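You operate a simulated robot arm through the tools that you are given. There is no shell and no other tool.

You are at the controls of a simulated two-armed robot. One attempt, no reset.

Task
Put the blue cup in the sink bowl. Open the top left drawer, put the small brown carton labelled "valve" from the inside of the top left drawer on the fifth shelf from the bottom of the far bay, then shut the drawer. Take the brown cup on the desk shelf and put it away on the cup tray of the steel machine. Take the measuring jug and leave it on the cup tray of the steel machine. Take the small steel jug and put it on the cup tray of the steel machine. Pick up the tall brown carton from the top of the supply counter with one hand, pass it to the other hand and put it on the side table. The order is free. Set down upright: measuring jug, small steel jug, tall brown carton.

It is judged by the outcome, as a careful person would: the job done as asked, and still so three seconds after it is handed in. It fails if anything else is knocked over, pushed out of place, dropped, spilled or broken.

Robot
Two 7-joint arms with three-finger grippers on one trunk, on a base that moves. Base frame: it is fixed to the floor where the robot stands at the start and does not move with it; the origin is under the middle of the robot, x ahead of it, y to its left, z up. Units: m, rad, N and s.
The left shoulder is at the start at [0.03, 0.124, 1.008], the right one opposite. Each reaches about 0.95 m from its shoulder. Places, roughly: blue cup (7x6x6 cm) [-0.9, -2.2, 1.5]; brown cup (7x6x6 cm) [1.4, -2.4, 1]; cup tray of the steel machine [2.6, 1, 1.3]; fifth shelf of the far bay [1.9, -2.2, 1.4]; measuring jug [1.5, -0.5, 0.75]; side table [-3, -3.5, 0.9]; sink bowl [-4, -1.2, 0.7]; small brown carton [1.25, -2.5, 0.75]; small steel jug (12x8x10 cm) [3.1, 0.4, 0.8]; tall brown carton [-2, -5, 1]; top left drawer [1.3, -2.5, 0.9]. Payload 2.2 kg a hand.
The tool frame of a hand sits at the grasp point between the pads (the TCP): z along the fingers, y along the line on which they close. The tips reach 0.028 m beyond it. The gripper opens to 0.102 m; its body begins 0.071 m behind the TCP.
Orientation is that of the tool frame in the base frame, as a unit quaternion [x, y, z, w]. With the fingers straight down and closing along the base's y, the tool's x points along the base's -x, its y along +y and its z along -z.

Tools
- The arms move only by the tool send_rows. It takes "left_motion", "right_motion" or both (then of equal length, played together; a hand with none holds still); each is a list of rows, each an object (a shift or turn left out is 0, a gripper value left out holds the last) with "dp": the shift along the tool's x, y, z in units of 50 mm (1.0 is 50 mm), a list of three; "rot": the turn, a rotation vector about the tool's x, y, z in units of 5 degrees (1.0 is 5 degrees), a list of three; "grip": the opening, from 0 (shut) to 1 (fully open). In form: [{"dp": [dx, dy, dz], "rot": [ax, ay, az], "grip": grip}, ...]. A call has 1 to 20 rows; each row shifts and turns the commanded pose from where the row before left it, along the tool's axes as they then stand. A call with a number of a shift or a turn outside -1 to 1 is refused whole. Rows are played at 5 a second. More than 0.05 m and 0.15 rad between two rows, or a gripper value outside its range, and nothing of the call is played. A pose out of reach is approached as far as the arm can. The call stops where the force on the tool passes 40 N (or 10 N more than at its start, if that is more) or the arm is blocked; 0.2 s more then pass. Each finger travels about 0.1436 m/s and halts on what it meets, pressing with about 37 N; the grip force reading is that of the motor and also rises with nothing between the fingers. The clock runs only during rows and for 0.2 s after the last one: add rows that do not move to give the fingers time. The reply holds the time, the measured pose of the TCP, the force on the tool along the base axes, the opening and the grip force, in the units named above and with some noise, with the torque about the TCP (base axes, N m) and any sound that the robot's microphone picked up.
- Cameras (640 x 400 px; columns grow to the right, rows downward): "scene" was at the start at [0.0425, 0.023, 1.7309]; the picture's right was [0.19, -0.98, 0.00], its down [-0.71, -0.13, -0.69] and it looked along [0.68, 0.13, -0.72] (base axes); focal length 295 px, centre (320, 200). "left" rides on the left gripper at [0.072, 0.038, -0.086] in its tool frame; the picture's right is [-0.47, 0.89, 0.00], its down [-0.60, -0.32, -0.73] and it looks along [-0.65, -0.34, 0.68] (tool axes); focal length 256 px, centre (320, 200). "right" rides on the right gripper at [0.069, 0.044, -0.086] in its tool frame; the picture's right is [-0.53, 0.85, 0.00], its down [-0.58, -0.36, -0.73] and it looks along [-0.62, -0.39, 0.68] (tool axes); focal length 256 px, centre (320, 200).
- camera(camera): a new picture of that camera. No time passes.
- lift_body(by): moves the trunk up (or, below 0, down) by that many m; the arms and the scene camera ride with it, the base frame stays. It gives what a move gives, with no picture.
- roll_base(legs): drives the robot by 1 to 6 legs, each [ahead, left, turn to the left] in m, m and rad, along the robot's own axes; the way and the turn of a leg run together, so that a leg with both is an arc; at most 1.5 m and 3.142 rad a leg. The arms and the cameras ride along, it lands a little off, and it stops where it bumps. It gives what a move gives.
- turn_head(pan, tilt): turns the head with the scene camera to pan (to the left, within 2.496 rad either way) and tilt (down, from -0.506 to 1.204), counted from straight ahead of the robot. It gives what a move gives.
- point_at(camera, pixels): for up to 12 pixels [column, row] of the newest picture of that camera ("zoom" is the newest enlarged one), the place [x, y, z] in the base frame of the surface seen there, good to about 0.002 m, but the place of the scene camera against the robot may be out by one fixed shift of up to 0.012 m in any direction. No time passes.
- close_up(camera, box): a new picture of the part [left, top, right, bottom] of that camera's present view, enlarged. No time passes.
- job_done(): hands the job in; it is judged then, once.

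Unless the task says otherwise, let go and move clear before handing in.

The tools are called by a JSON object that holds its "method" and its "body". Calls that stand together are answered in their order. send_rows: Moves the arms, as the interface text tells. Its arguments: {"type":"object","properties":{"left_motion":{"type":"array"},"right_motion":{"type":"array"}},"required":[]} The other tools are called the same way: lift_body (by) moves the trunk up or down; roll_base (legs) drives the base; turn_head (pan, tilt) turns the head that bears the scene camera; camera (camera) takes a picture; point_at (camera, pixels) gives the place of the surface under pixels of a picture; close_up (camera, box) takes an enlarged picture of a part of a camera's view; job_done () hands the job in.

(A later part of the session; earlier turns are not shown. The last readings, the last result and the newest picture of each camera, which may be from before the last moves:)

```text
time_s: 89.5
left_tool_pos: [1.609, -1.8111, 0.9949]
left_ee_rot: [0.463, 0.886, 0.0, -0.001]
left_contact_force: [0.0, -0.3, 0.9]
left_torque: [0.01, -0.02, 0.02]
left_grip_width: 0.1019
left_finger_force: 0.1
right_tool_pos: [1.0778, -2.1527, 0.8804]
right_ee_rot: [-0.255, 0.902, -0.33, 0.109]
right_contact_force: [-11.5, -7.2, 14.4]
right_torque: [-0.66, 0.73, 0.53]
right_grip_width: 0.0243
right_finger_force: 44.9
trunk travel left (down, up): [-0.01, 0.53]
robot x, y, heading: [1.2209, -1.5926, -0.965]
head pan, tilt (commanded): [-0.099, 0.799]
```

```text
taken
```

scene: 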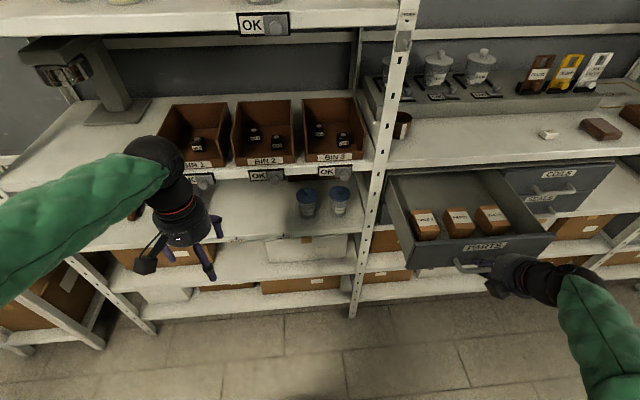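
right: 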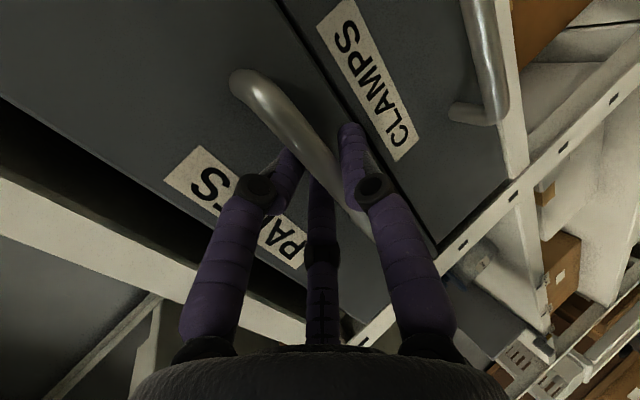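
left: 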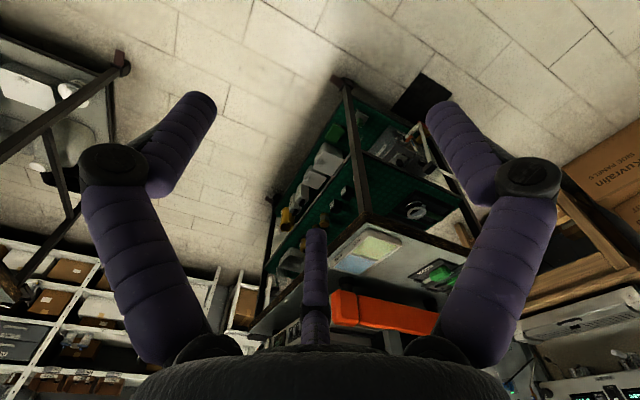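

The drawer is open ~22 cm and the cartons are well exposed (VALVE at (490,218)). I open the fingers and withdraw the right hand from the handle.

{"method": "send_rows", "body": {"right_motion": [{"grip": 0.42}, {"grip": 0.42}, {"dp": [0, 0, -0.4]}, {"dp": [0, 0, -0.6]}, {"dp": [0, 0, -0.8]}, {"dp": [0, 0, -0.9]}]}}

{"method": "camera", "body": {"camera": "scene"}}

{"method": "close_up", "body": {"camera": "scene", "box": [380, 165, 560, 277]}}

```text
time_s: 90.9
left_tool_pos: [1.6084, -1.8112, 0.9942]
left_ee_rot: [0.463, 0.886, 0.0, 0.0]
left_contact_force: [0.3, -0.3, 1.0]
left_torque: [0.03, 0.02, 0.0]
left_grip_width: 0.1021
left_finger_force: 0.1
right_tool_pos: [1.0392, -2.0823, 0.9802]
right_ee_rot: [-0.267, 0.899, -0.328, 0.116]
right_contact_force: [-0.8, -0.4, -0.2]
right_torque: [-0.03, 0.0, 0.0]
right_grip_width: 0.0429
right_finger_force: 0.0
trunk travel left (down, up): [-0.01, 0.53]
robot x, y, heading: [1.2207, -1.5903, -0.96]
head pan, tilt (commanded): [-0.099, 0.799]
```

```text
taken
```

scene: 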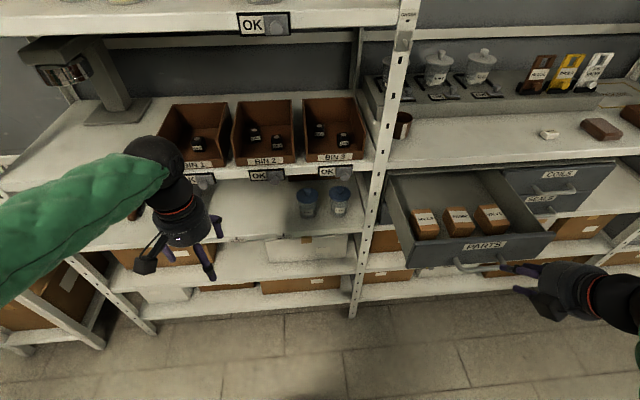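

```text
3.56 times, centred on (470, 221) of scene
```

zoom: 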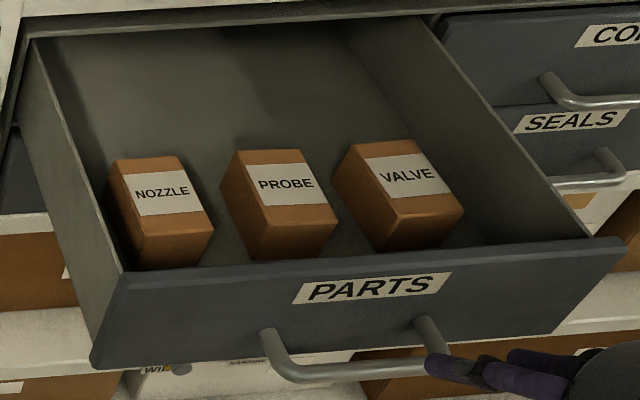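

Released cleanly. I measure the VALVE carton's top corners (zoom (352,146), (412,140), (462,192), (402,213)).

{"method": "point_at", "body": {"camera": "zoom", "pixels": [[354, 149], [411, 142], [459, 192], [402, 211], [408, 176], [385, 246], [462, 214], [330, 165], [480, 220], [328, 200], [550, 245], [250, 100]]}}

{"method": "camera", "body": {"camera": "right"}}

```text
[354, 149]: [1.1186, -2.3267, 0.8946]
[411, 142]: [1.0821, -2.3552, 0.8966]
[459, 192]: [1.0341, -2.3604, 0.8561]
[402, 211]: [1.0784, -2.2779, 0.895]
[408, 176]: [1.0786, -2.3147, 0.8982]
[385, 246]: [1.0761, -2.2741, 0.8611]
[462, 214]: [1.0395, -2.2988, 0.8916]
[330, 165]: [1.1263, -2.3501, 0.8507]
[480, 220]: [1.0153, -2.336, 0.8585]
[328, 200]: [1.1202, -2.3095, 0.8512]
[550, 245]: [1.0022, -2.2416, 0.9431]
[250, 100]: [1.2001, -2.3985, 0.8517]
```

```text
taken
```

right: 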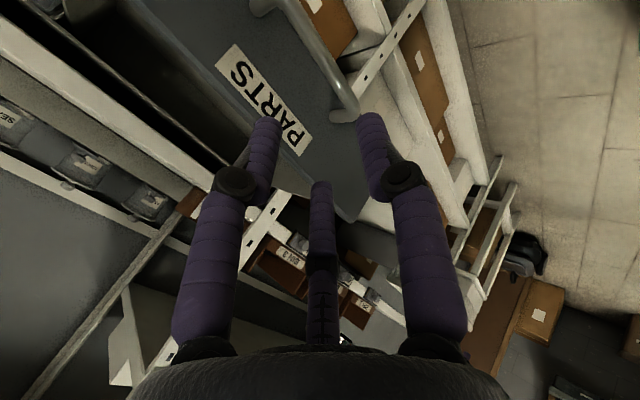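

The VALVE carton is about 4.6×6.3×4.5 cm, top centre (1.080,-2.315,0.896), with ~4 cm gap to PROBE. I raise the trunk back and turn the right hand to fingers-down for a top grasp.

{"method": "lift_body", "body": {"by": 0.24}}

{"method": "send_rows", "body": {"right_motion": [{"rot": [-1, 0, 0], "grip": 0.9}, {"rot": [-1, 0, 0]}, {"rot": [-1, 0, 0]}, {"rot": [-1, 0, 0]}, {"rot": [-1, 0, 0]}, {"rot": [-1, 0, 0]}, {"rot": [-1, 0, 0]}, {"rot": [-1, 0, 0]}]}}

{"method": "camera", "body": {"camera": "scene"}}

```text
time_s: 93.4
left_tool_pos: [1.6085, -1.81, 1.2354]
left_ee_rot: [0.464, 0.886, 0.0, 0.0]
left_contact_force: [-0.5, -0.1, 0.8]
left_torque: [0.0, 0.01, 0.0]
left_grip_width: 0.1022
left_finger_force: 0.1
right_tool_pos: [1.0392, -2.0828, 1.2217]
right_ee_rot: [-0.266, 0.898, -0.33, 0.115]
right_contact_force: [-0.5, 0.2, 0.3]
right_torque: [0.02, 0.01, -0.04]
right_grip_width: 0.0428
right_finger_force: 0.0
trunk travel left (down, up): [-0.25, 0.29]
robot x, y, heading: [1.2201, -1.5911, -0.962]
head pan, tilt (commanded): [-0.099, 0.799]
```

```text
time_s: 95.2
left_tool_pos: [1.6099, -1.8121, 1.2351]
left_ee_rot: [0.464, 0.886, 0.0, -0.001]
left_contact_force: [0.3, -0.7, -1.0]
left_torque: [-0.01, 0.03, -0.01]
left_grip_width: 0.1022
left_finger_force: 0.0
right_tool_pos: [1.0299, -2.082, 1.2196]
right_ee_rot: [-0.277, 0.961, 0.002, 0.014]
right_contact_force: [-0.2, -0.3, 0.2]
right_torque: [0.02, 0.01, -0.02]
right_grip_width: 0.0919
right_finger_force: 0.1
trunk travel left (down, up): [-0.25, 0.29]
robot x, y, heading: [1.2201, -1.5887, -0.965]
head pan, tilt (commanded): [-0.099, 0.799]
```

```text
taken
```

scene: 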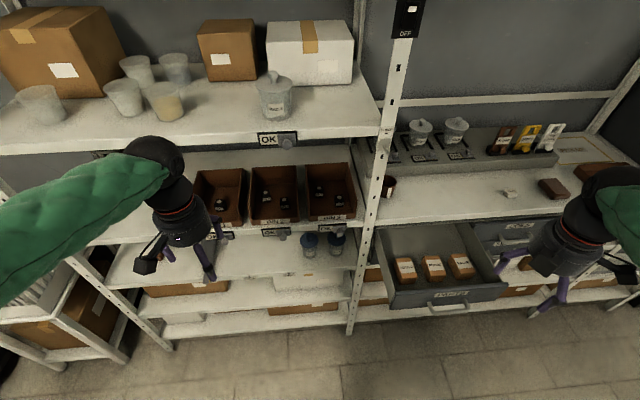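

I move the right hand above the VALVE carton, stopping at z≈1.07, and then look with the hand camera.

{"method": "send_rows", "body": {"right_motion": [{"dp": [0.246, -0.638, 0.44]}, {"dp": [0.246, -0.638, 0.44]}, {"dp": [0.246, -0.638, 0.44]}, {"dp": [0.246, -0.638, 0.44]}, {"dp": [0.246, -0.638, 0.44]}, {"dp": [0.246, -0.638, 0.44]}, {"dp": [0.246, -0.638, 0.44]}]}}

{"method": "camera", "body": {"camera": "right"}}

{"method": "camera", "body": {"camera": "scene"}}

```text
time_s: 96.8
left_tool_pos: [1.6097, -1.8131, 1.2346]
left_ee_rot: [0.463, 0.887, 0.001, -0.001]
left_contact_force: [-0.4, -0.4, -1.0]
left_torque: [0.02, 0.02, -0.01]
left_grip_width: 0.102
left_finger_force: 0.2
right_tool_pos: [1.0792, -2.3157, 1.0617]
right_ee_rot: [-0.278, 0.961, 0.0, 0.014]
right_contact_force: [-0.4, -0.4, -0.2]
right_torque: [0.03, -0.01, -0.02]
right_grip_width: 0.0916
right_finger_force: 0.0
trunk travel left (down, up): [-0.25, 0.29]
robot x, y, heading: [1.2217, -1.5926, -0.959]
head pan, tilt (commanded): [-0.099, 0.799]
```

```text
taken
```

right: 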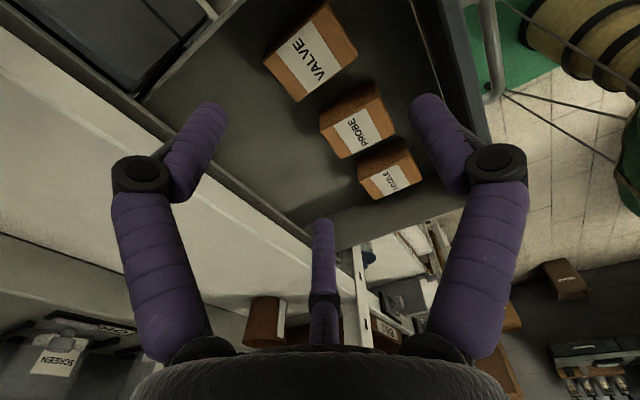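

```text
taken
```

scene: 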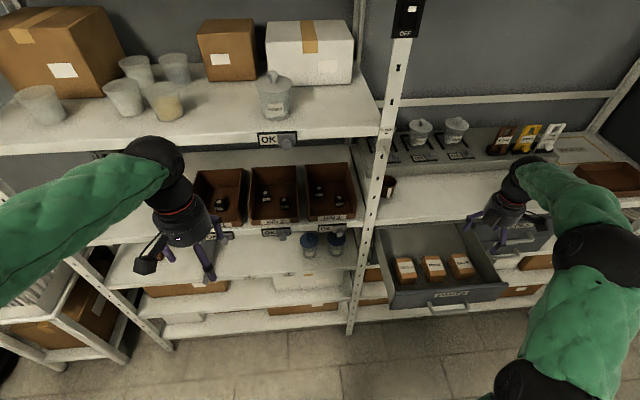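

The VALVE carton shows at the top of the right picture (310,50). I zoom and measure its corners accurately with the hand camera.

{"method": "close_up", "body": {"camera": "right", "box": [220, 0, 460, 150]}}

{"method": "point_at", "body": {"camera": "right", "pixels": [[268, 62], [322, 5], [298, 97], [352, 40], [310, 50], [322, 112], [375, 85], [345, 152], [250, 80]]}}

```text
2.67 times, centred on (340, 75) of right
```

zoom: 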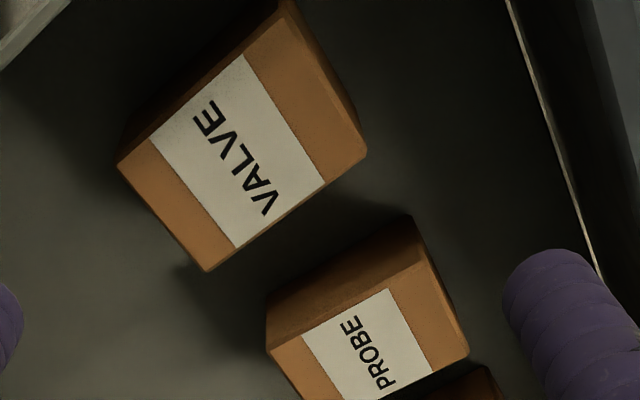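

```text
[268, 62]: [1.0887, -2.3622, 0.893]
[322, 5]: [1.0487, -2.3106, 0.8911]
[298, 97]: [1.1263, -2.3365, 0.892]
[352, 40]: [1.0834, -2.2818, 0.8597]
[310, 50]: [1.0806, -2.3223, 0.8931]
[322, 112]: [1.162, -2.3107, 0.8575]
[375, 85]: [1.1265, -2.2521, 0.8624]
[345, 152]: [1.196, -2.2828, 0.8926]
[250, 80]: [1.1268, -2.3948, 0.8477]
```

Box centre is (1.0875,-2.3236), top z 0.892, floor 0.848. I align (4° yaw), descend so the TCP is at z≈0.888 and check before closing.

{"method": "send_rows", "body": {"right_motion": [{"dp": [0.04, -0.09, 0.2], "rot": [0, 0, -0.8]}, {"dp": [0, 0, 0.8]}, {"dp": [0, 0, 0.8]}, {"dp": [0, 0, 0.8]}, {"dp": [0, 0, 0.5]}, {"dp": [0, 0, 0.37]}]}}

{"method": "camera", "body": {"camera": "right"}}

```text
time_s: 98.2
left_tool_pos: [1.6088, -1.812, 1.2366]
left_ee_rot: [0.464, 0.886, 0.0, 0.0]
left_contact_force: [0.2, 0.5, -0.1]
left_torque: [-0.01, 0.0, -0.02]
left_grip_width: 0.1021
left_finger_force: 0.1
right_tool_pos: [1.0881, -2.3187, 0.8913]
right_ee_rot: [-0.31, 0.95, -0.001, 0.015]
right_contact_force: [0.2, 0.1, 0.0]
right_torque: [0.02, 0.02, 0.02]
right_grip_width: 0.0917
right_finger_force: 0.0
trunk travel left (down, up): [-0.25, 0.29]
robot x, y, heading: [1.2187, -1.5899, -0.965]
head pan, tilt (commanded): [-0.099, 0.799]
```

```text
taken
```

right: 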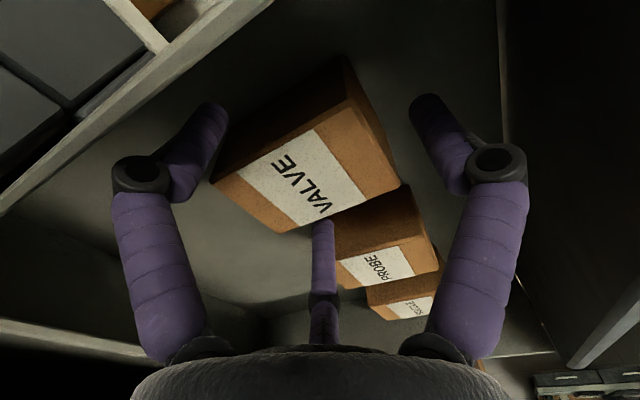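

The carton sits between all three fingers. Close on it.

{"method": "send_rows", "body": {"right_motion": [{"grip": 0.6}, {"grip": 0.4}, {"grip": 0.2}, {"grip": 0.0}, {"grip": 0.0}, {"grip": 0.0}]}}

{"method": "camera", "body": {"camera": "right"}}

```text
time_s: 99.6
left_tool_pos: [1.6095, -1.8111, 1.2346]
left_ee_rot: [0.463, 0.886, 0.0, -0.001]
left_contact_force: [1.0, 0.9, 0.1]
left_torque: [-0.02, -0.04, 0.03]
left_grip_width: 0.1021
left_finger_force: 0.2
right_tool_pos: [1.0866, -2.3178, 0.8936]
right_ee_rot: [-0.311, 0.95, -0.001, 0.014]
right_contact_force: [-0.9, -0.2, 5.0]
right_torque: [-0.06, 0.27, 0.06]
right_grip_width: 0.0612
right_finger_force: 37.3
trunk travel left (down, up): [-0.25, 0.29]
robot x, y, heading: [1.2175, -1.5911, -0.962]
head pan, tilt (commanded): [-0.099, 0.799]
```

```text
taken
```

right: 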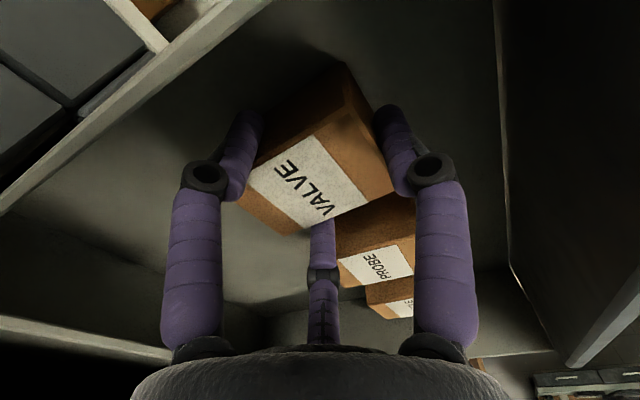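

Gripped at width 0.061 with 37 N. I lift slowly and check that the carton comes along.

{"method": "send_rows", "body": {"right_motion": [{"dp": [0, 0, -0.3]}, {"dp": [0, 0, -0.5]}, {"dp": [0, 0, -0.7]}, {"dp": [0, 0, -0.8]}, {"dp": [0, 0, -0.8]}]}}

{"method": "camera", "body": {"camera": "right"}}

{"method": "camera", "body": {"camera": "scene"}}

```text
time_s: 100.8
left_tool_pos: [1.6091, -1.8103, 1.234]
left_ee_rot: [0.463, 0.886, 0.0, 0.0]
left_contact_force: [-0.5, -0.2, 0.5]
left_torque: [-0.02, 0.03, -0.01]
left_grip_width: 0.1021
left_finger_force: 0.0
right_tool_pos: [1.0807, -2.3193, 1.0499]
right_ee_rot: [-0.31, 0.951, 0.0, 0.015]
right_contact_force: [0.3, -0.1, -1.7]
right_torque: [0.01, -0.01, -0.01]
right_grip_width: 0.061
right_finger_force: 37.3
trunk travel left (down, up): [-0.25, 0.29]
robot x, y, heading: [1.2175, -1.5892, -0.96]
head pan, tilt (commanded): [-0.099, 0.799]
```

```text
taken
```

right: 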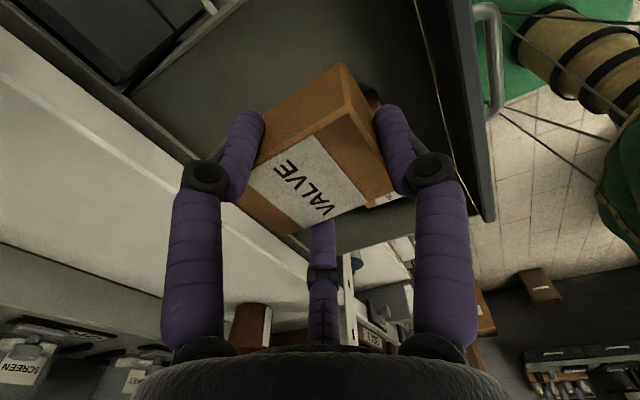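

```text
taken
```

scene: 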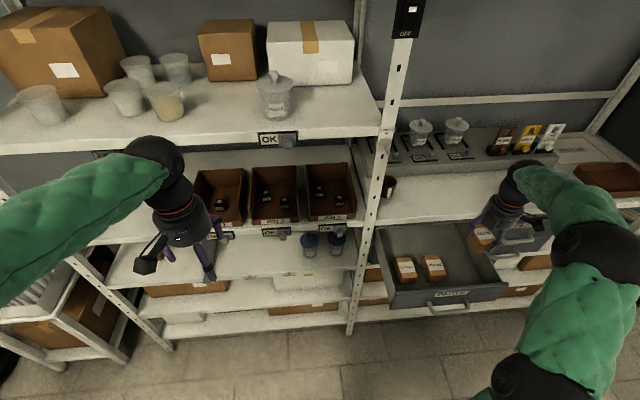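

The VALVE carton is held securely; drawer now holds only NOZZLE and PROBE. Next, I measure the free spot on shelf 5 between the amber cup (165,100) and the jar (275,95).

{"method": "point_at", "body": {"camera": "scene", "pixels": [[220, 105], [180, 112], [261, 112], [228, 80], [220, 122], [205, 92], [250, 92], [320, 90], [340, 105], [165, 95], [275, 90], [220, 130]]}}

{"method": "close_up", "body": {"camera": "scene", "box": [100, 0, 400, 190]}}

```text
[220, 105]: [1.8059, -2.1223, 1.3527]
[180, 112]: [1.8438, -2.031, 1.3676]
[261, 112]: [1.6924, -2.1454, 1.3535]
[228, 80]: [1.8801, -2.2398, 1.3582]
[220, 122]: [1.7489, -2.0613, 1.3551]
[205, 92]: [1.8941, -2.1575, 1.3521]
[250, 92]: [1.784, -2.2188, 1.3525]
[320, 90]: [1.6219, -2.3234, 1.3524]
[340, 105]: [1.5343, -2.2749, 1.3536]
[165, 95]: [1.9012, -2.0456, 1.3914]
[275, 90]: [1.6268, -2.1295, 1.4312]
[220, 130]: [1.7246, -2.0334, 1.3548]
```

```text
2.11 times, centred on (250, 95) of scene
```

zoom: 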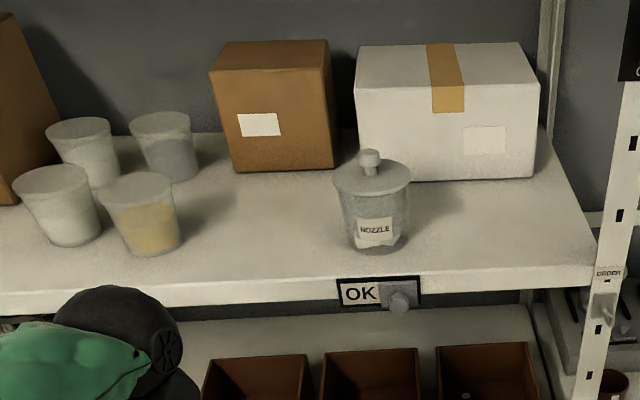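

Shelf 5 surface is z≈1.353 and a free spot lies at about (1.765,-2.10), 8 cm from the edge, between cup and jar. I retract and raise the carton, then yaw the hand so its camera faces me, away from the jar.

{"method": "send_rows", "body": {"right_motion": [{"dp": [0, 0, -0.9]}, {"dp": [-0.4, 0.7, -0.4]}, {"dp": [-0.8, 0.4, -0.2]}, {"dp": [-0.8, 0.3, -0.2]}, {"dp": [-0.9, 0.2, 0]}, {"dp": [-0.9, 0.2, 0]}, {"dp": [-0.9, 0.1, 0]}, {"rot": [0, 0, 1]}, {"rot": [0, 0, 1]}, {"rot": [0, 0, 1]}, {"rot": [0, 0, 1]}, {"rot": [0, 0, 1]}, {"rot": [0, 0, 1]}, {"rot": [0, 0, 1]}, {"rot": [0, 0, 1]}, {"rot": [0, 0, 1]}, {"rot": [0, 0, 1]}, {"rot": [0, 0, 1]}, {"rot": [0, 0, 1]}, {"rot": [0, 0, 1]}]}}

{"method": "send_rows", "body": {"right_motion": [{"rot": [0, 0, 1]}, {"rot": [0, 0, 1]}, {"rot": [0, 0, 1]}, {"rot": [0, 0, 1]}, {"rot": [0, 0, 1]}]}}

{"method": "camera", "body": {"camera": "scene"}}

```text
time_s: 105.0
left_tool_pos: [1.6081, -1.812, 1.2356]
left_ee_rot: [0.464, 0.886, -0.001, 0.001]
left_contact_force: [-0.6, 0.8, 0.2]
left_torque: [0.03, -0.01, -0.02]
left_grip_width: 0.1019
left_finger_force: 0.0
right_tool_pos: [1.2129, -2.1049, 1.1373]
right_ee_rot: [0.249, 0.968, 0.008, 0.013]
right_contact_force: [-0.1, 0.2, -1.2]
right_torque: [0.01, 0.02, 0.0]
right_grip_width: 0.0609
right_finger_force: 36.8
trunk travel left (down, up): [-0.25, 0.29]
robot x, y, heading: [1.216, -1.5895, -0.965]
head pan, tilt (commanded): [-0.099, 0.799]
```

```text
time_s: 106.2
left_tool_pos: [1.6101, -1.8119, 1.2352]
left_ee_rot: [0.464, 0.886, 0.0, 0.0]
left_contact_force: [-0.1, -0.6, 0.2]
left_torque: [-0.02, 0.04, -0.01]
left_grip_width: 0.1017
left_finger_force: 0.1
right_tool_pos: [1.2121, -2.1036, 1.1386]
right_ee_rot: [0.453, 0.891, 0.01, 0.01]
right_contact_force: [0.5, -0.2, -1.4]
right_torque: [0.02, 0.0, 0.02]
right_grip_width: 0.0609
right_finger_force: 36.9
trunk travel left (down, up): [-0.25, 0.29]
robot x, y, heading: [1.2194, -1.5916, -0.962]
head pan, tilt (commanded): [-0.099, 0.799]
```

```text
taken
```

scene: 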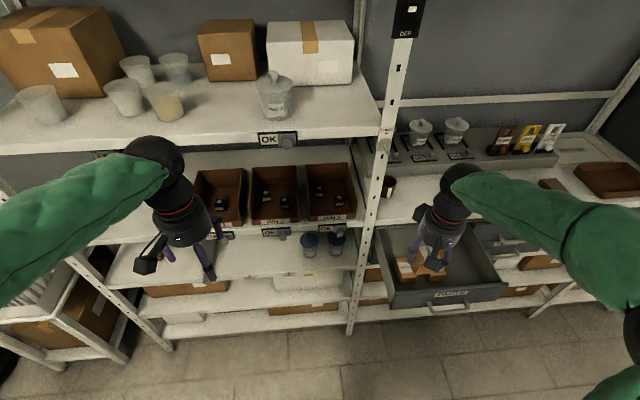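

The carton is at z≈1.14 in front of me. I raise the trunk 0.29, strafe left 0.27 and creep ahead 0.10 so the shelf spot is in easy reach.

{"method": "lift_body", "body": {"by": 0.285}}

{"method": "roll_base", "body": {"legs": [[0, 0.27, 0]]}}

{"method": "camera", "body": {"camera": "scene"}}

```text
time_s: 109.1
left_tool_pos: [1.6084, -1.8123, 1.5195]
left_ee_rot: [0.463, 0.886, 0.0, 0.0]
left_contact_force: [0.2, -0.1, 0.6]
left_torque: [-0.02, 0.02, -0.01]
left_grip_width: 0.1022
left_finger_force: 0.1
right_tool_pos: [1.2118, -2.1047, 1.4224]
right_ee_rot: [0.452, 0.892, 0.01, 0.012]
right_contact_force: [0.2, -0.1, -1.1]
right_torque: [-0.01, -0.02, 0.01]
right_grip_width: 0.0607
right_finger_force: 37.1
trunk travel left (down, up): [-0.535, 0.005]
robot x, y, heading: [1.2227, -1.591, -0.963]
head pan, tilt (commanded): [-0.099, 0.799]
```

```text
time_s: 111.1
left_tool_pos: [1.8356, -1.6553, 1.52]
left_ee_rot: [0.465, 0.885, 0.001, -0.001]
left_contact_force: [0.0, -0.3, 0.8]
left_torque: [0.0, -0.02, 0.02]
left_grip_width: 0.1021
left_finger_force: 0.1
right_tool_pos: [1.4373, -1.9481, 1.4227]
right_ee_rot: [0.454, 0.891, 0.01, 0.011]
right_contact_force: [-0.9, 1.6, -0.5]
right_torque: [0.03, -0.02, 0.0]
right_grip_width: 0.0607
right_finger_force: 36.8
trunk travel left (down, up): [-0.535, 0.005]
robot x, y, heading: [1.4461, -1.432, -0.97]
head pan, tilt (commanded): [-0.099, 0.799]
```

```text
taken
```

scene: 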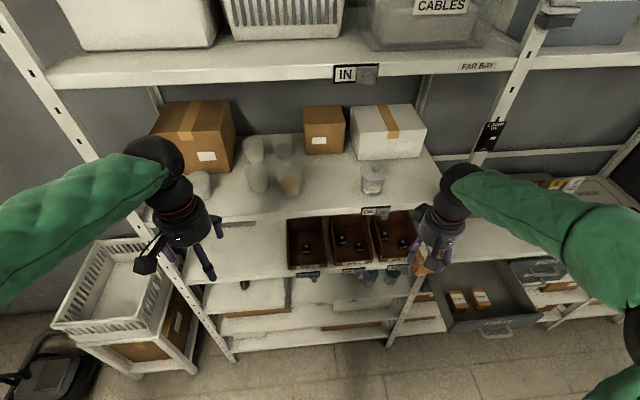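

Now in front of the far bay. I remeasure the spot between the amber cup (290,180) and the jar (372,180).

{"method": "close_up", "body": {"camera": "scene", "box": [190, 90, 450, 252]}}

{"method": "point_at", "body": {"camera": "zoom", "pixels": [[270, 240], [425, 230], [340, 225], [345, 265], [345, 200], [450, 160], [245, 185], [345, 283], [300, 150], [480, 205]]}}

```text
2.46 times, centred on (320, 171) of scene
```

zoom: 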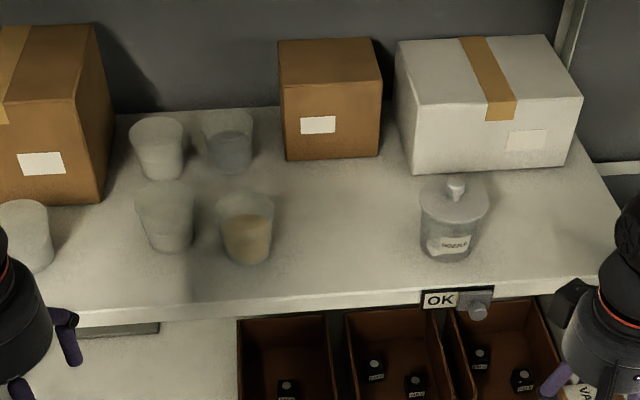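

```text
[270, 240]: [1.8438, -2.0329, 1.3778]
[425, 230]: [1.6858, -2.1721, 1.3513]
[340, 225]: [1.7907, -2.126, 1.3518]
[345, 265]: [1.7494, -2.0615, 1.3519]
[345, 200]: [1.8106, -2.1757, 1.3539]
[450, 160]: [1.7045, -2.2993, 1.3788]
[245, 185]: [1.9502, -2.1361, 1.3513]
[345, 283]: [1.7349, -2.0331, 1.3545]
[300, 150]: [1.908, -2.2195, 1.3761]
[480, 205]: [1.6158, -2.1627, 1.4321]
```

I drive 0.10 m ahead so the spot is at 0.63 m, then recompute the hand path.

{"method": "roll_base", "body": {"legs": [[0.1, 0, 0]]}}

```text
time_s: 112.2
left_tool_pos: [1.8952, -1.7394, 1.5202]
left_ee_rot: [0.464, 0.886, 0.0, 0.0]
left_contact_force: [-0.5, 0.1, 0.1]
left_torque: [0.02, 0.02, 0.01]
left_grip_width: 0.1018
left_finger_force: 0.0
right_tool_pos: [1.4964, -2.0311, 1.4233]
right_ee_rot: [0.454, 0.891, 0.01, 0.011]
right_contact_force: [0.6, 0.2, -1.5]
right_torque: [0.02, 0.01, 0.0]
right_grip_width: 0.0608
right_finger_force: 37.2
trunk travel left (down, up): [-0.535, 0.005]
robot x, y, heading: [1.5076, -1.5173, -0.966]
head pan, tilt (commanded): [-0.099, 0.799]
```

TCP is 13.6 cm in front of the shelf edge. I slide left to line up, rise 2 cm, then enter over the shelf most of the way and look.

{"method": "send_rows", "body": {"right_motion": [{"dp": [0, 0.884, -0.12]}, {"dp": [0, 0.884, -0.12]}, {"dp": [0, 0.884, -0.12]}, {"dp": [0, 0.884, -0.12]}, {"dp": [-0.85, 0, 0]}, {"dp": [-0.85, 0, 0]}, {"dp": [-0.85, 0, 0]}]}}

{"method": "camera", "body": {"camera": "scene"}}

{"method": "camera", "body": {"camera": "right"}}

```text
time_s: 113.8
left_tool_pos: [1.897, -1.7395, 1.5206]
left_ee_rot: [0.464, 0.886, 0.0, -0.001]
left_contact_force: [-0.3, -0.2, -0.4]
left_torque: [-0.01, 0.04, -0.02]
left_grip_width: 0.102
left_finger_force: 0.2
right_tool_pos: [1.7156, -2.0332, 1.4541]
right_ee_rot: [0.454, 0.891, 0.01, 0.009]
right_contact_force: [0.9, -0.1, -0.8]
right_torque: [0.0, 0.03, -0.01]
right_grip_width: 0.0605
right_finger_force: 36.9
trunk travel left (down, up): [-0.535, 0.005]
robot x, y, heading: [1.5089, -1.5172, -0.963]
head pan, tilt (commanded): [-0.099, 0.799]
```

```text
taken
```

scene: 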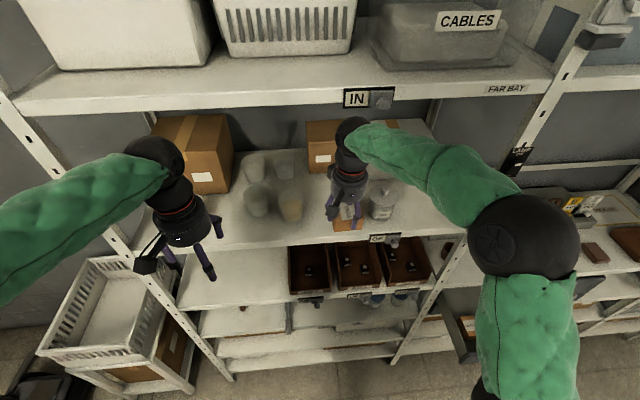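

```text
taken
```

right: 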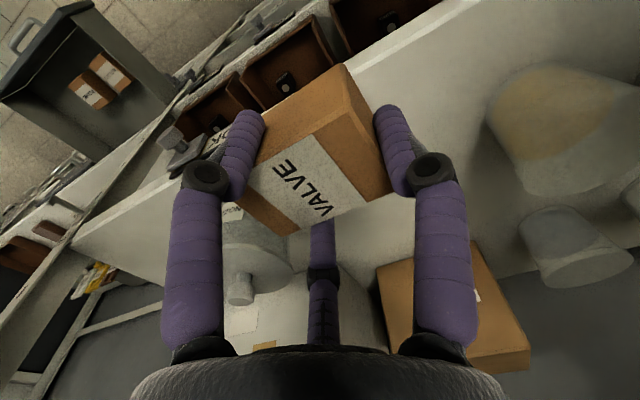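

The carton hovers at the shelf edge, between cup (right side of hand picture, 560,130) and jar (255,260). I use the hand camera to measure shelf height and neighbours accurately.

{"method": "point_at", "body": {"camera": "right", "pixels": [[400, 210], [450, 90], [500, 185], [530, 195], [290, 245], [240, 290], [420, 270], [380, 95], [180, 170], [300, 290]]}}

{"method": "point_at", "body": {"camera": "scene", "pixels": [[355, 130], [340, 125], [356, 90], [355, 100], [400, 160], [520, 230], [350, 185]]}}

```text
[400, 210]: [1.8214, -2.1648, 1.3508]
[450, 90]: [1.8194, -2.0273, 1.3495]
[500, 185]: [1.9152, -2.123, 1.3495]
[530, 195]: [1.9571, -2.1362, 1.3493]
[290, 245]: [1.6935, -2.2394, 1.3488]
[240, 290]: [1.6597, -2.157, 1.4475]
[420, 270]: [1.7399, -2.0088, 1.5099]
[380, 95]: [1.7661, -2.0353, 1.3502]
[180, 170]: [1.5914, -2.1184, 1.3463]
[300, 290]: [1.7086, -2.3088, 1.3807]
```

```text
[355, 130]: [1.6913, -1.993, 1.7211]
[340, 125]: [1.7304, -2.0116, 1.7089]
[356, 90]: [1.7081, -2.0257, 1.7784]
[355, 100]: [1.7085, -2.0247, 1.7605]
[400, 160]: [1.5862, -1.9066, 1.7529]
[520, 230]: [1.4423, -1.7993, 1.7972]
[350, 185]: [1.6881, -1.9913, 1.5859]
```

The wrist top is at z≈1.72, so I must lower before going deeper to stay clear of shelf 6 (underside ≈1.74). Shelf surface is 1.350; I drop to 1.41, then move in 8.3 cm.

{"method": "send_rows", "body": {"right_motion": [{"dp": [0, 0, 0.45]}, {"dp": [0, 0, 0.43]}, {"dp": [-0.55, 0, 0]}, {"dp": [-0.55, 0, 0]}, {"dp": [-0.56, 0, 0]}]}}

{"method": "camera", "body": {"camera": "right"}}

{"method": "camera", "body": {"camera": "scene"}}

```text
time_s: 115.0
left_tool_pos: [1.8967, -1.7399, 1.5209]
left_ee_rot: [0.465, 0.885, 0.0, -0.001]
left_contact_force: [0.3, -1.6, 0.4]
left_torque: [0.0, -0.01, 0.02]
left_grip_width: 0.1017
left_finger_force: 0.0
right_tool_pos: [1.7661, -2.1003, 1.4096]
right_ee_rot: [0.454, 0.891, 0.011, 0.01]
right_contact_force: [0.2, -0.1, -1.0]
right_torque: [0.04, 0.01, -0.01]
right_grip_width: 0.0607
right_finger_force: 37.2
trunk travel left (down, up): [-0.535, 0.005]
robot x, y, heading: [1.5065, -1.5179, -0.967]
head pan, tilt (commanded): [-0.099, 0.799]
```

```text
taken
```

right: 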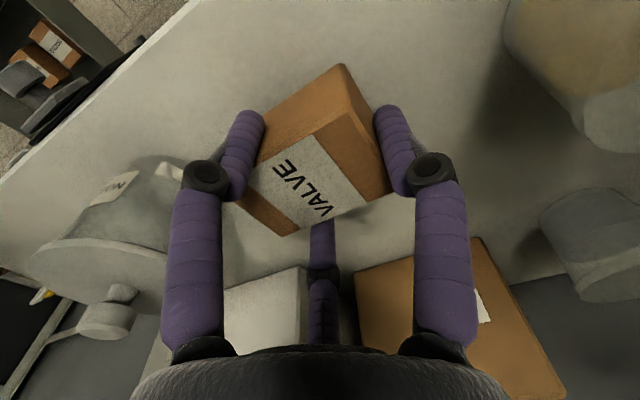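

```text
taken
```

scene: 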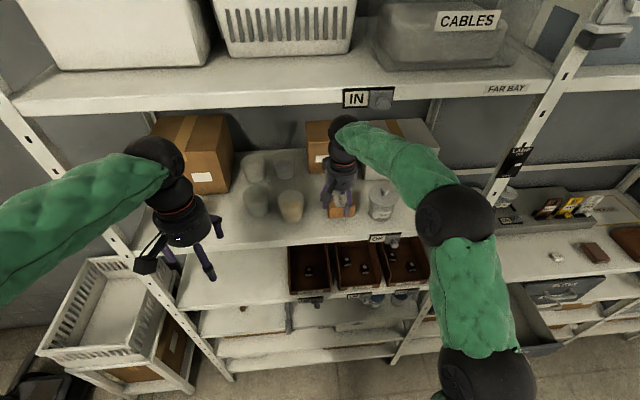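

The carton hovers 1.4 cm above the shelf with clear space to jar and cups. Lower gently to contact.

{"method": "send_rows", "body": {"right_motion": [{"dp": [0, 0, 0.16]}, {"dp": [0, 0, 0.08]}, {"dp": [0, 0, 0.06]}]}}

```text
time_s: 115.8
left_tool_pos: [1.8946, -1.7391, 1.5208]
left_ee_rot: [0.464, 0.886, 0.0, 0.0]
left_contact_force: [0.4, -0.6, -0.3]
left_torque: [0.01, 0.03, -0.03]
left_grip_width: 0.1021
left_finger_force: 0.1
right_tool_pos: [1.7639, -2.099, 1.3973]
right_ee_rot: [0.453, 0.891, 0.01, 0.012]
right_contact_force: [1.3, -0.6, 5.6]
right_torque: [-0.07, 0.32, 0.02]
right_grip_width: 0.0604
right_finger_force: 36.8
trunk travel left (down, up): [-0.535, 0.005]
robot x, y, heading: [1.5049, -1.5144, -0.964]
head pan, tilt (commanded): [-0.099, 0.799]
```

The shelf carries the carton now (5.6 N up). I open the fingers, then lift just 3.5 cm and back out.

{"method": "send_rows", "body": {"right_motion": [{"grip": 0.65}, {"grip": 0.75}, {"grip": 0.9}, {"grip": 0.95}, {"grip": 0.95}]}}

{"method": "camera", "body": {"camera": "right"}}

```text
time_s: 117.0
left_tool_pos: [1.8952, -1.7406, 1.5207]
left_ee_rot: [0.464, 0.886, -0.001, 0.0]
left_contact_force: [0.2, -0.6, -0.3]
left_torque: [0.0, 0.0, -0.01]
left_grip_width: 0.1021
left_finger_force: 0.1
right_tool_pos: [1.7655, -2.0988, 1.395]
right_ee_rot: [0.454, 0.891, 0.01, 0.012]
right_contact_force: [0.5, 0.0, 0.9]
right_torque: [0.01, -0.03, 0.0]
right_grip_width: 0.0968
right_finger_force: 0.1
trunk travel left (down, up): [-0.535, 0.005]
robot x, y, heading: [1.5044, -1.5193, -0.966]
head pan, tilt (commanded): [-0.099, 0.799]
```

```text
taken
```

right: 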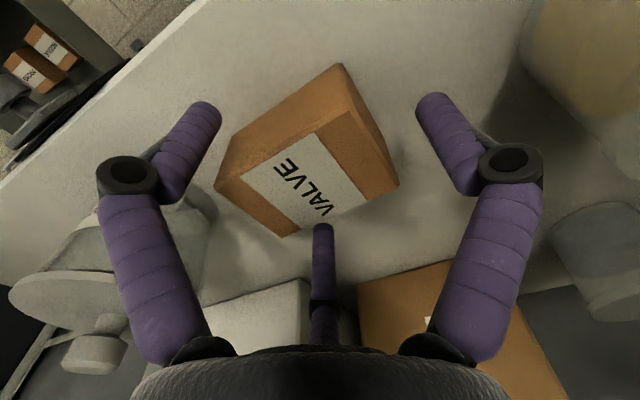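

The carton sits flat and free of the fingers. Lift 3.7 cm, retreat backward out of the bay.

{"method": "send_rows", "body": {"right_motion": [{"dp": [0, 0, -0.4]}, {"dp": [0, 0, -0.36]}, {"dp": [0.5, 0, 0]}, {"dp": [0.7, 0, 0]}, {"dp": [0.9, 0, 0]}, {"dp": [0.9, 0, 0]}, {"dp": [0.9, 0, 0]}, {"dp": [0.5, 0, 0]}]}}

{"method": "camera", "body": {"camera": "scene"}}

```text
time_s: 118.8
left_tool_pos: [1.8946, -1.7387, 1.5208]
left_ee_rot: [0.464, 0.886, -0.001, 0.0]
left_contact_force: [-0.4, 1.3, 0.3]
left_torque: [-0.01, -0.02, 0.0]
left_grip_width: 0.102
left_finger_force: 0.0
right_tool_pos: [1.6364, -1.9205, 1.4286]
right_ee_rot: [0.454, 0.891, 0.01, 0.011]
right_contact_force: [-0.2, 0.3, -0.7]
right_torque: [0.01, -0.05, 0.02]
right_grip_width: 0.097
right_finger_force: 0.0
trunk travel left (down, up): [-0.535, 0.005]
robot x, y, heading: [1.5057, -1.5187, -0.963]
head pan, tilt (commanded): [-0.099, 0.799]
```

```text
taken
```

scene: 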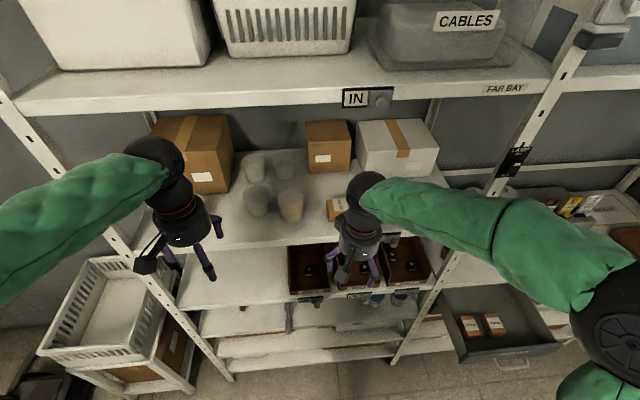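

The VALVE carton stands on the fifth shelf (335,208). Next: back off, strafe right to the drawer, and lower the trunk to push it shut.

{"method": "roll_base", "body": {"legs": [[-0.11, 0, 0], [0, -0.3, 0]]}}

{"method": "lift_body", "body": {"by": -0.285}}

{"method": "camera", "body": {"camera": "scene"}}

```text
time_s: 121.6
left_tool_pos: [1.5951, -1.8187, 1.5201]
left_ee_rot: [0.464, 0.886, 0.0, 0.001]
left_contact_force: [0.6, -0.5, 0.4]
left_torque: [0.02, 0.0, 0.0]
left_grip_width: 0.102
left_finger_force: 0.0
right_tool_pos: [1.3368, -2.001, 1.4286]
right_ee_rot: [0.452, 0.892, 0.01, 0.01]
right_contact_force: [0.0, -0.5, 0.5]
right_torque: [-0.01, -0.01, 0.05]
right_grip_width: 0.097
right_finger_force: 0.1
trunk travel left (down, up): [-0.535, 0.005]
robot x, y, heading: [1.2031, -1.6024, -0.964]
head pan, tilt (commanded): [-0.099, 0.799]
```

```text
time_s: 124.5
left_tool_pos: [1.5931, -1.8189, 1.2356]
left_ee_rot: [0.463, 0.886, 0.0, 0.001]
left_contact_force: [-0.8, 0.0, -0.4]
left_torque: [-0.03, 0.01, -0.01]
left_grip_width: 0.1021
left_finger_force: 0.0
right_tool_pos: [1.3359, -2.0017, 1.143]
right_ee_rot: [0.452, 0.892, 0.011, 0.011]
right_contact_force: [-0.4, 0.0, 0.3]
right_torque: [0.02, 0.01, -0.02]
right_grip_width: 0.097
right_finger_force: 0.0
trunk travel left (down, up): [-0.25, 0.29]
robot x, y, heading: [1.2037, -1.5996, -0.966]
head pan, tilt (commanded): [-0.099, 0.799]
```

```text
taken
```

scene: 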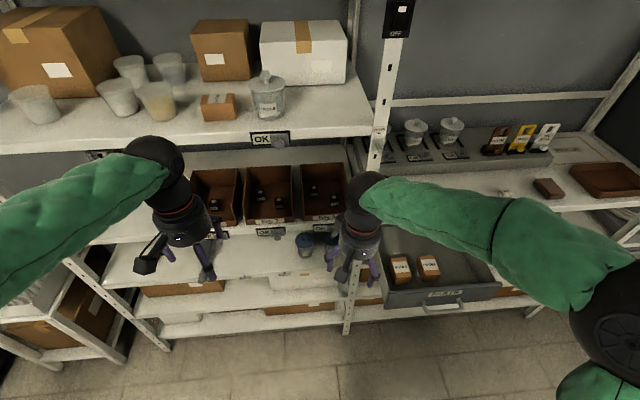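

I'll push the drawer by its bar: close the right fist, move it in front of the handle (now near (1.084,-2.155,0.875)), tilt 20° and lower.

{"method": "send_rows", "body": {"right_motion": [{"dp": [0.24, -0.84, 0], "grip": 0.0}, {"dp": [0.24, -0.84, 0]}, {"dp": [0.24, -0.84, 0]}, {"dp": [0.24, -0.84, 0]}, {"dp": [0.24, -0.84, 0]}, {"dp": [0.24, -0.84, 0]}, {"dp": [0.24, -0.84, 0]}, {"rot": [0, -1, 0]}, {"rot": [0, -1, 0]}, {"rot": [0, -1, 0]}, {"rot": [0, -1, 0]}]}}

{"method": "camera", "body": {"camera": "scene"}}

```text
time_s: 126.9
left_tool_pos: [1.5935, -1.8174, 1.2346]
left_ee_rot: [0.463, 0.887, 0.0, 0.0]
left_contact_force: [0.6, -1.3, 0.0]
left_torque: [0.01, 0.05, 0.03]
left_grip_width: 0.1018
left_finger_force: 0.0
right_tool_pos: [1.0485, -2.1071, 1.1352]
right_ee_rot: [0.448, 0.876, -0.069, 0.166]
right_contact_force: [-0.1, 0.0, 0.5]
right_torque: [0.0, -0.01, -0.03]
right_grip_width: 0.0022
right_finger_force: 31.8
trunk travel left (down, up): [-0.25, 0.29]
robot x, y, heading: [1.2048, -1.5981, -0.966]
head pan, tilt (commanded): [-0.099, 0.799]
```

```text
taken
```

scene: 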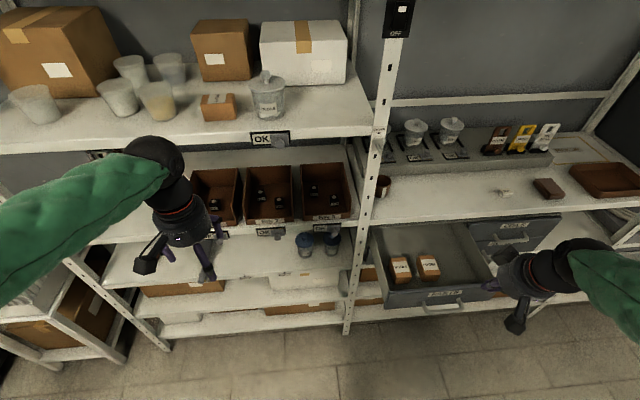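

The fist is in front of the drawer at (1.049,-2.107). I check the bar's place (445,307) in the scene and my own fist height before lowering.

{"method": "point_at", "body": {"camera": "scene", "pixels": [[430, 310], [445, 309], [460, 306], [440, 295], [378, 190], [385, 180], [380, 200]]}}

{"method": "send_rows", "body": {"right_motion": [{"dp": [0.31, 0, 0.85]}, {"dp": [0.31, 0, 0.85]}, {"dp": [0.31, 0, 0.85]}, {"dp": [0.31, 0, 0.85]}, {"dp": [0.31, 0, 0.85]}]}}

{"method": "camera", "body": {"camera": "scene"}}

{"method": "camera", "body": {"camera": "right"}}

```text
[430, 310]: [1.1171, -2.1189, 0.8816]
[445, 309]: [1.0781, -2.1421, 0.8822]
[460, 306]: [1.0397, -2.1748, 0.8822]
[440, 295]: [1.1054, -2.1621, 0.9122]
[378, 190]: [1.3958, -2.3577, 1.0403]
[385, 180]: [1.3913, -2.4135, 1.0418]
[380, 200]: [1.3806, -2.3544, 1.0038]
```

```text
time_s: 128.1
left_tool_pos: [1.5928, -1.8198, 1.236]
left_ee_rot: [0.464, 0.886, 0.0, 0.0]
left_contact_force: [-0.7, 0.4, -0.2]
left_torque: [0.02, -0.03, -0.01]
left_grip_width: 0.102
left_finger_force: 0.1
right_tool_pos: [1.0545, -2.1056, 0.9093]
right_ee_rot: [0.448, 0.876, -0.07, 0.166]
right_contact_force: [-0.7, -1.4, 1.2]
right_torque: [0.0, 0.04, 0.02]
right_grip_width: 0.0023
right_finger_force: 31.3
trunk travel left (down, up): [-0.25, 0.29]
robot x, y, heading: [1.2031, -1.5991, -0.959]
head pan, tilt (commanded): [-0.099, 0.799]
```

```text
taken
```

scene: 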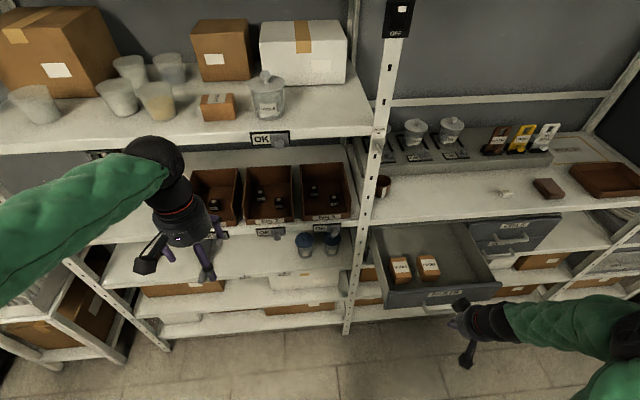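

```text
taken
```

right: 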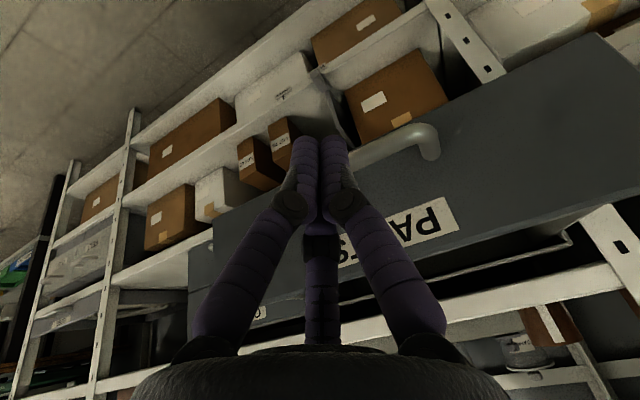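

The fist is centred before the bar. Lower 3.5 cm to bar height and push the drawer in with slow steps.

{"method": "send_rows", "body": {"right_motion": [{"dp": [0.24, 0, 0.66]}, {"dp": [-0.376, 0, 0.137]}, {"dp": [-0.376, 0, 0.137]}, {"dp": [-0.376, 0, 0.137]}, {"dp": [-0.376, 0, 0.137]}, {"dp": [-0.376, 0, 0.137]}, {"dp": [-0.376, 0, 0.137]}]}}

{"method": "camera", "body": {"camera": "scene"}}

```text
time_s: 129.7
left_tool_pos: [1.5946, -1.8182, 1.2359]
left_ee_rot: [0.463, 0.886, 0.0, 0.001]
left_contact_force: [0.9, -0.3, 0.3]
left_torque: [0.0, 0.02, -0.01]
left_grip_width: 0.1019
left_finger_force: 0.0
right_tool_pos: [1.1254, -2.2009, 0.8731]
right_ee_rot: [0.447, 0.876, -0.069, 0.166]
right_contact_force: [-0.5, 0.3, 0.0]
right_torque: [0.03, 0.0, 0.0]
right_grip_width: 0.002
right_finger_force: 31.4
trunk travel left (down, up): [-0.25, 0.29]
robot x, y, heading: [1.2009, -1.597, -0.964]
head pan, tilt (commanded): [-0.099, 0.799]
```

```text
taken
```

scene: 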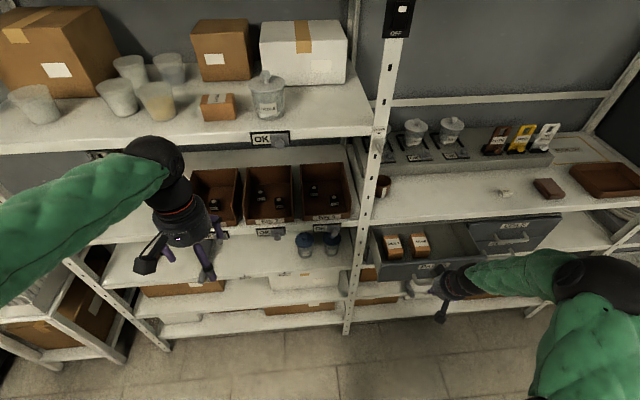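

The drawer is sliding in. Continue the push until shut.

{"method": "send_rows", "body": {"right_motion": [{"dp": [-0.376, 0, 0.137]}, {"dp": [-0.376, 0, 0.137]}, {"dp": [-0.376, 0, 0.137]}, {"dp": [-0.376, 0, 0.137]}, {"dp": [-0.376, 0, 0.137]}]}}

{"method": "camera", "body": {"camera": "scene"}}

{"method": "camera", "body": {"camera": "right"}}

```text
time_s: 130.9
left_tool_pos: [1.5929, -1.8202, 1.2349]
left_ee_rot: [0.463, 0.886, -0.001, 0.0]
left_contact_force: [1.0, -0.1, -0.3]
left_torque: [0.02, 0.0, -0.01]
left_grip_width: 0.1019
left_finger_force: 0.0
right_tool_pos: [1.1856, -2.2839, 0.8735]
right_ee_rot: [0.447, 0.877, -0.068, 0.165]
right_contact_force: [-0.3, -0.1, -0.5]
right_torque: [-0.04, 0.02, -0.02]
right_grip_width: 0.0021
right_finger_force: 31.5
trunk travel left (down, up): [-0.25, 0.29]
robot x, y, heading: [1.2021, -1.5962, -0.964]
head pan, tilt (commanded): [-0.099, 0.799]
```

```text
taken
```

scene: 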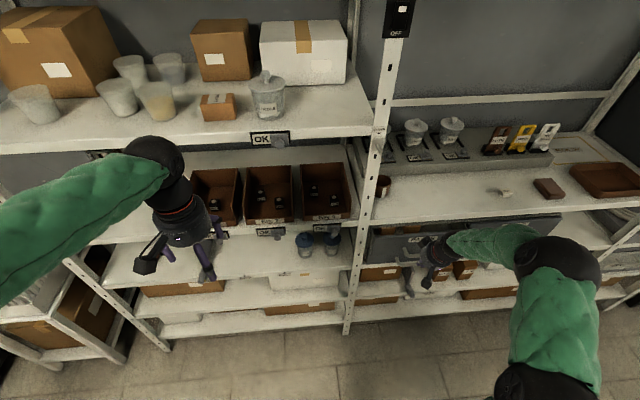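

```text
taken
```

right: 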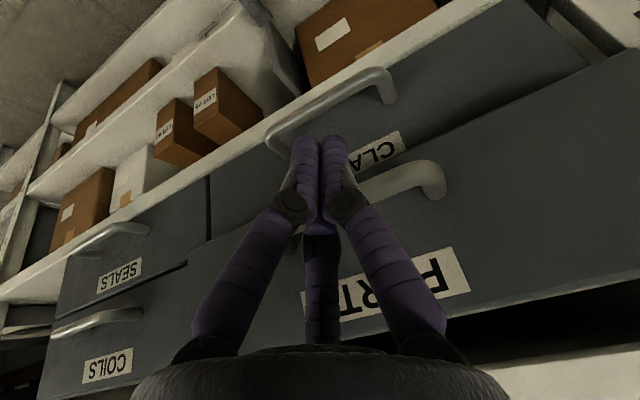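

The PARTS front still stands out slightly versus its neighbours (step near (190,265) in the hand view). I push a little further in small steps.

{"method": "send_rows", "body": {"right_motion": [{"dp": [-0.28, 0, 0.1]}, {"dp": [-0.19, 0, 0.07]}, {"dp": [-0.14, 0, 0.05]}]}}

{"method": "camera", "body": {"camera": "right"}}

{"method": "point_at", "body": {"camera": "right", "pixels": [[150, 310], [460, 200], [540, 200], [400, 160], [120, 300], [450, 290]]}}

```text
time_s: 131.7
left_tool_pos: [1.5931, -1.82, 1.2365]
left_ee_rot: [0.463, 0.886, 0.0, 0.0]
left_contact_force: [0.2, -0.3, -0.5]
left_torque: [0.0, -0.01, -0.02]
left_grip_width: 0.1022
left_finger_force: 0.1
right_tool_pos: [1.2053, -2.309, 0.8763]
right_ee_rot: [0.448, 0.876, -0.069, 0.165]
right_contact_force: [0.0, 0.4, 0.5]
right_torque: [0.01, 0.0, 0.01]
right_grip_width: 0.0019
right_finger_force: 31.7
trunk travel left (down, up): [-0.25, 0.29]
robot x, y, heading: [1.2032, -1.5986, -0.961]
head pan, tilt (commanded): [-0.099, 0.799]
```

```text
taken
```

right: 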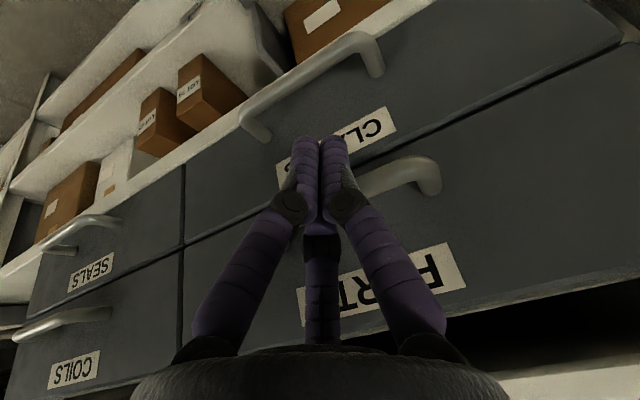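

```text
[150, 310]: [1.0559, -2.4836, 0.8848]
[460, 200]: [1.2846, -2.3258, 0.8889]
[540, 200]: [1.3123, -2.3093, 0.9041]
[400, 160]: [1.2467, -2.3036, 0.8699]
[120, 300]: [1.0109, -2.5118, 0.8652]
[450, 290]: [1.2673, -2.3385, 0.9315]
```

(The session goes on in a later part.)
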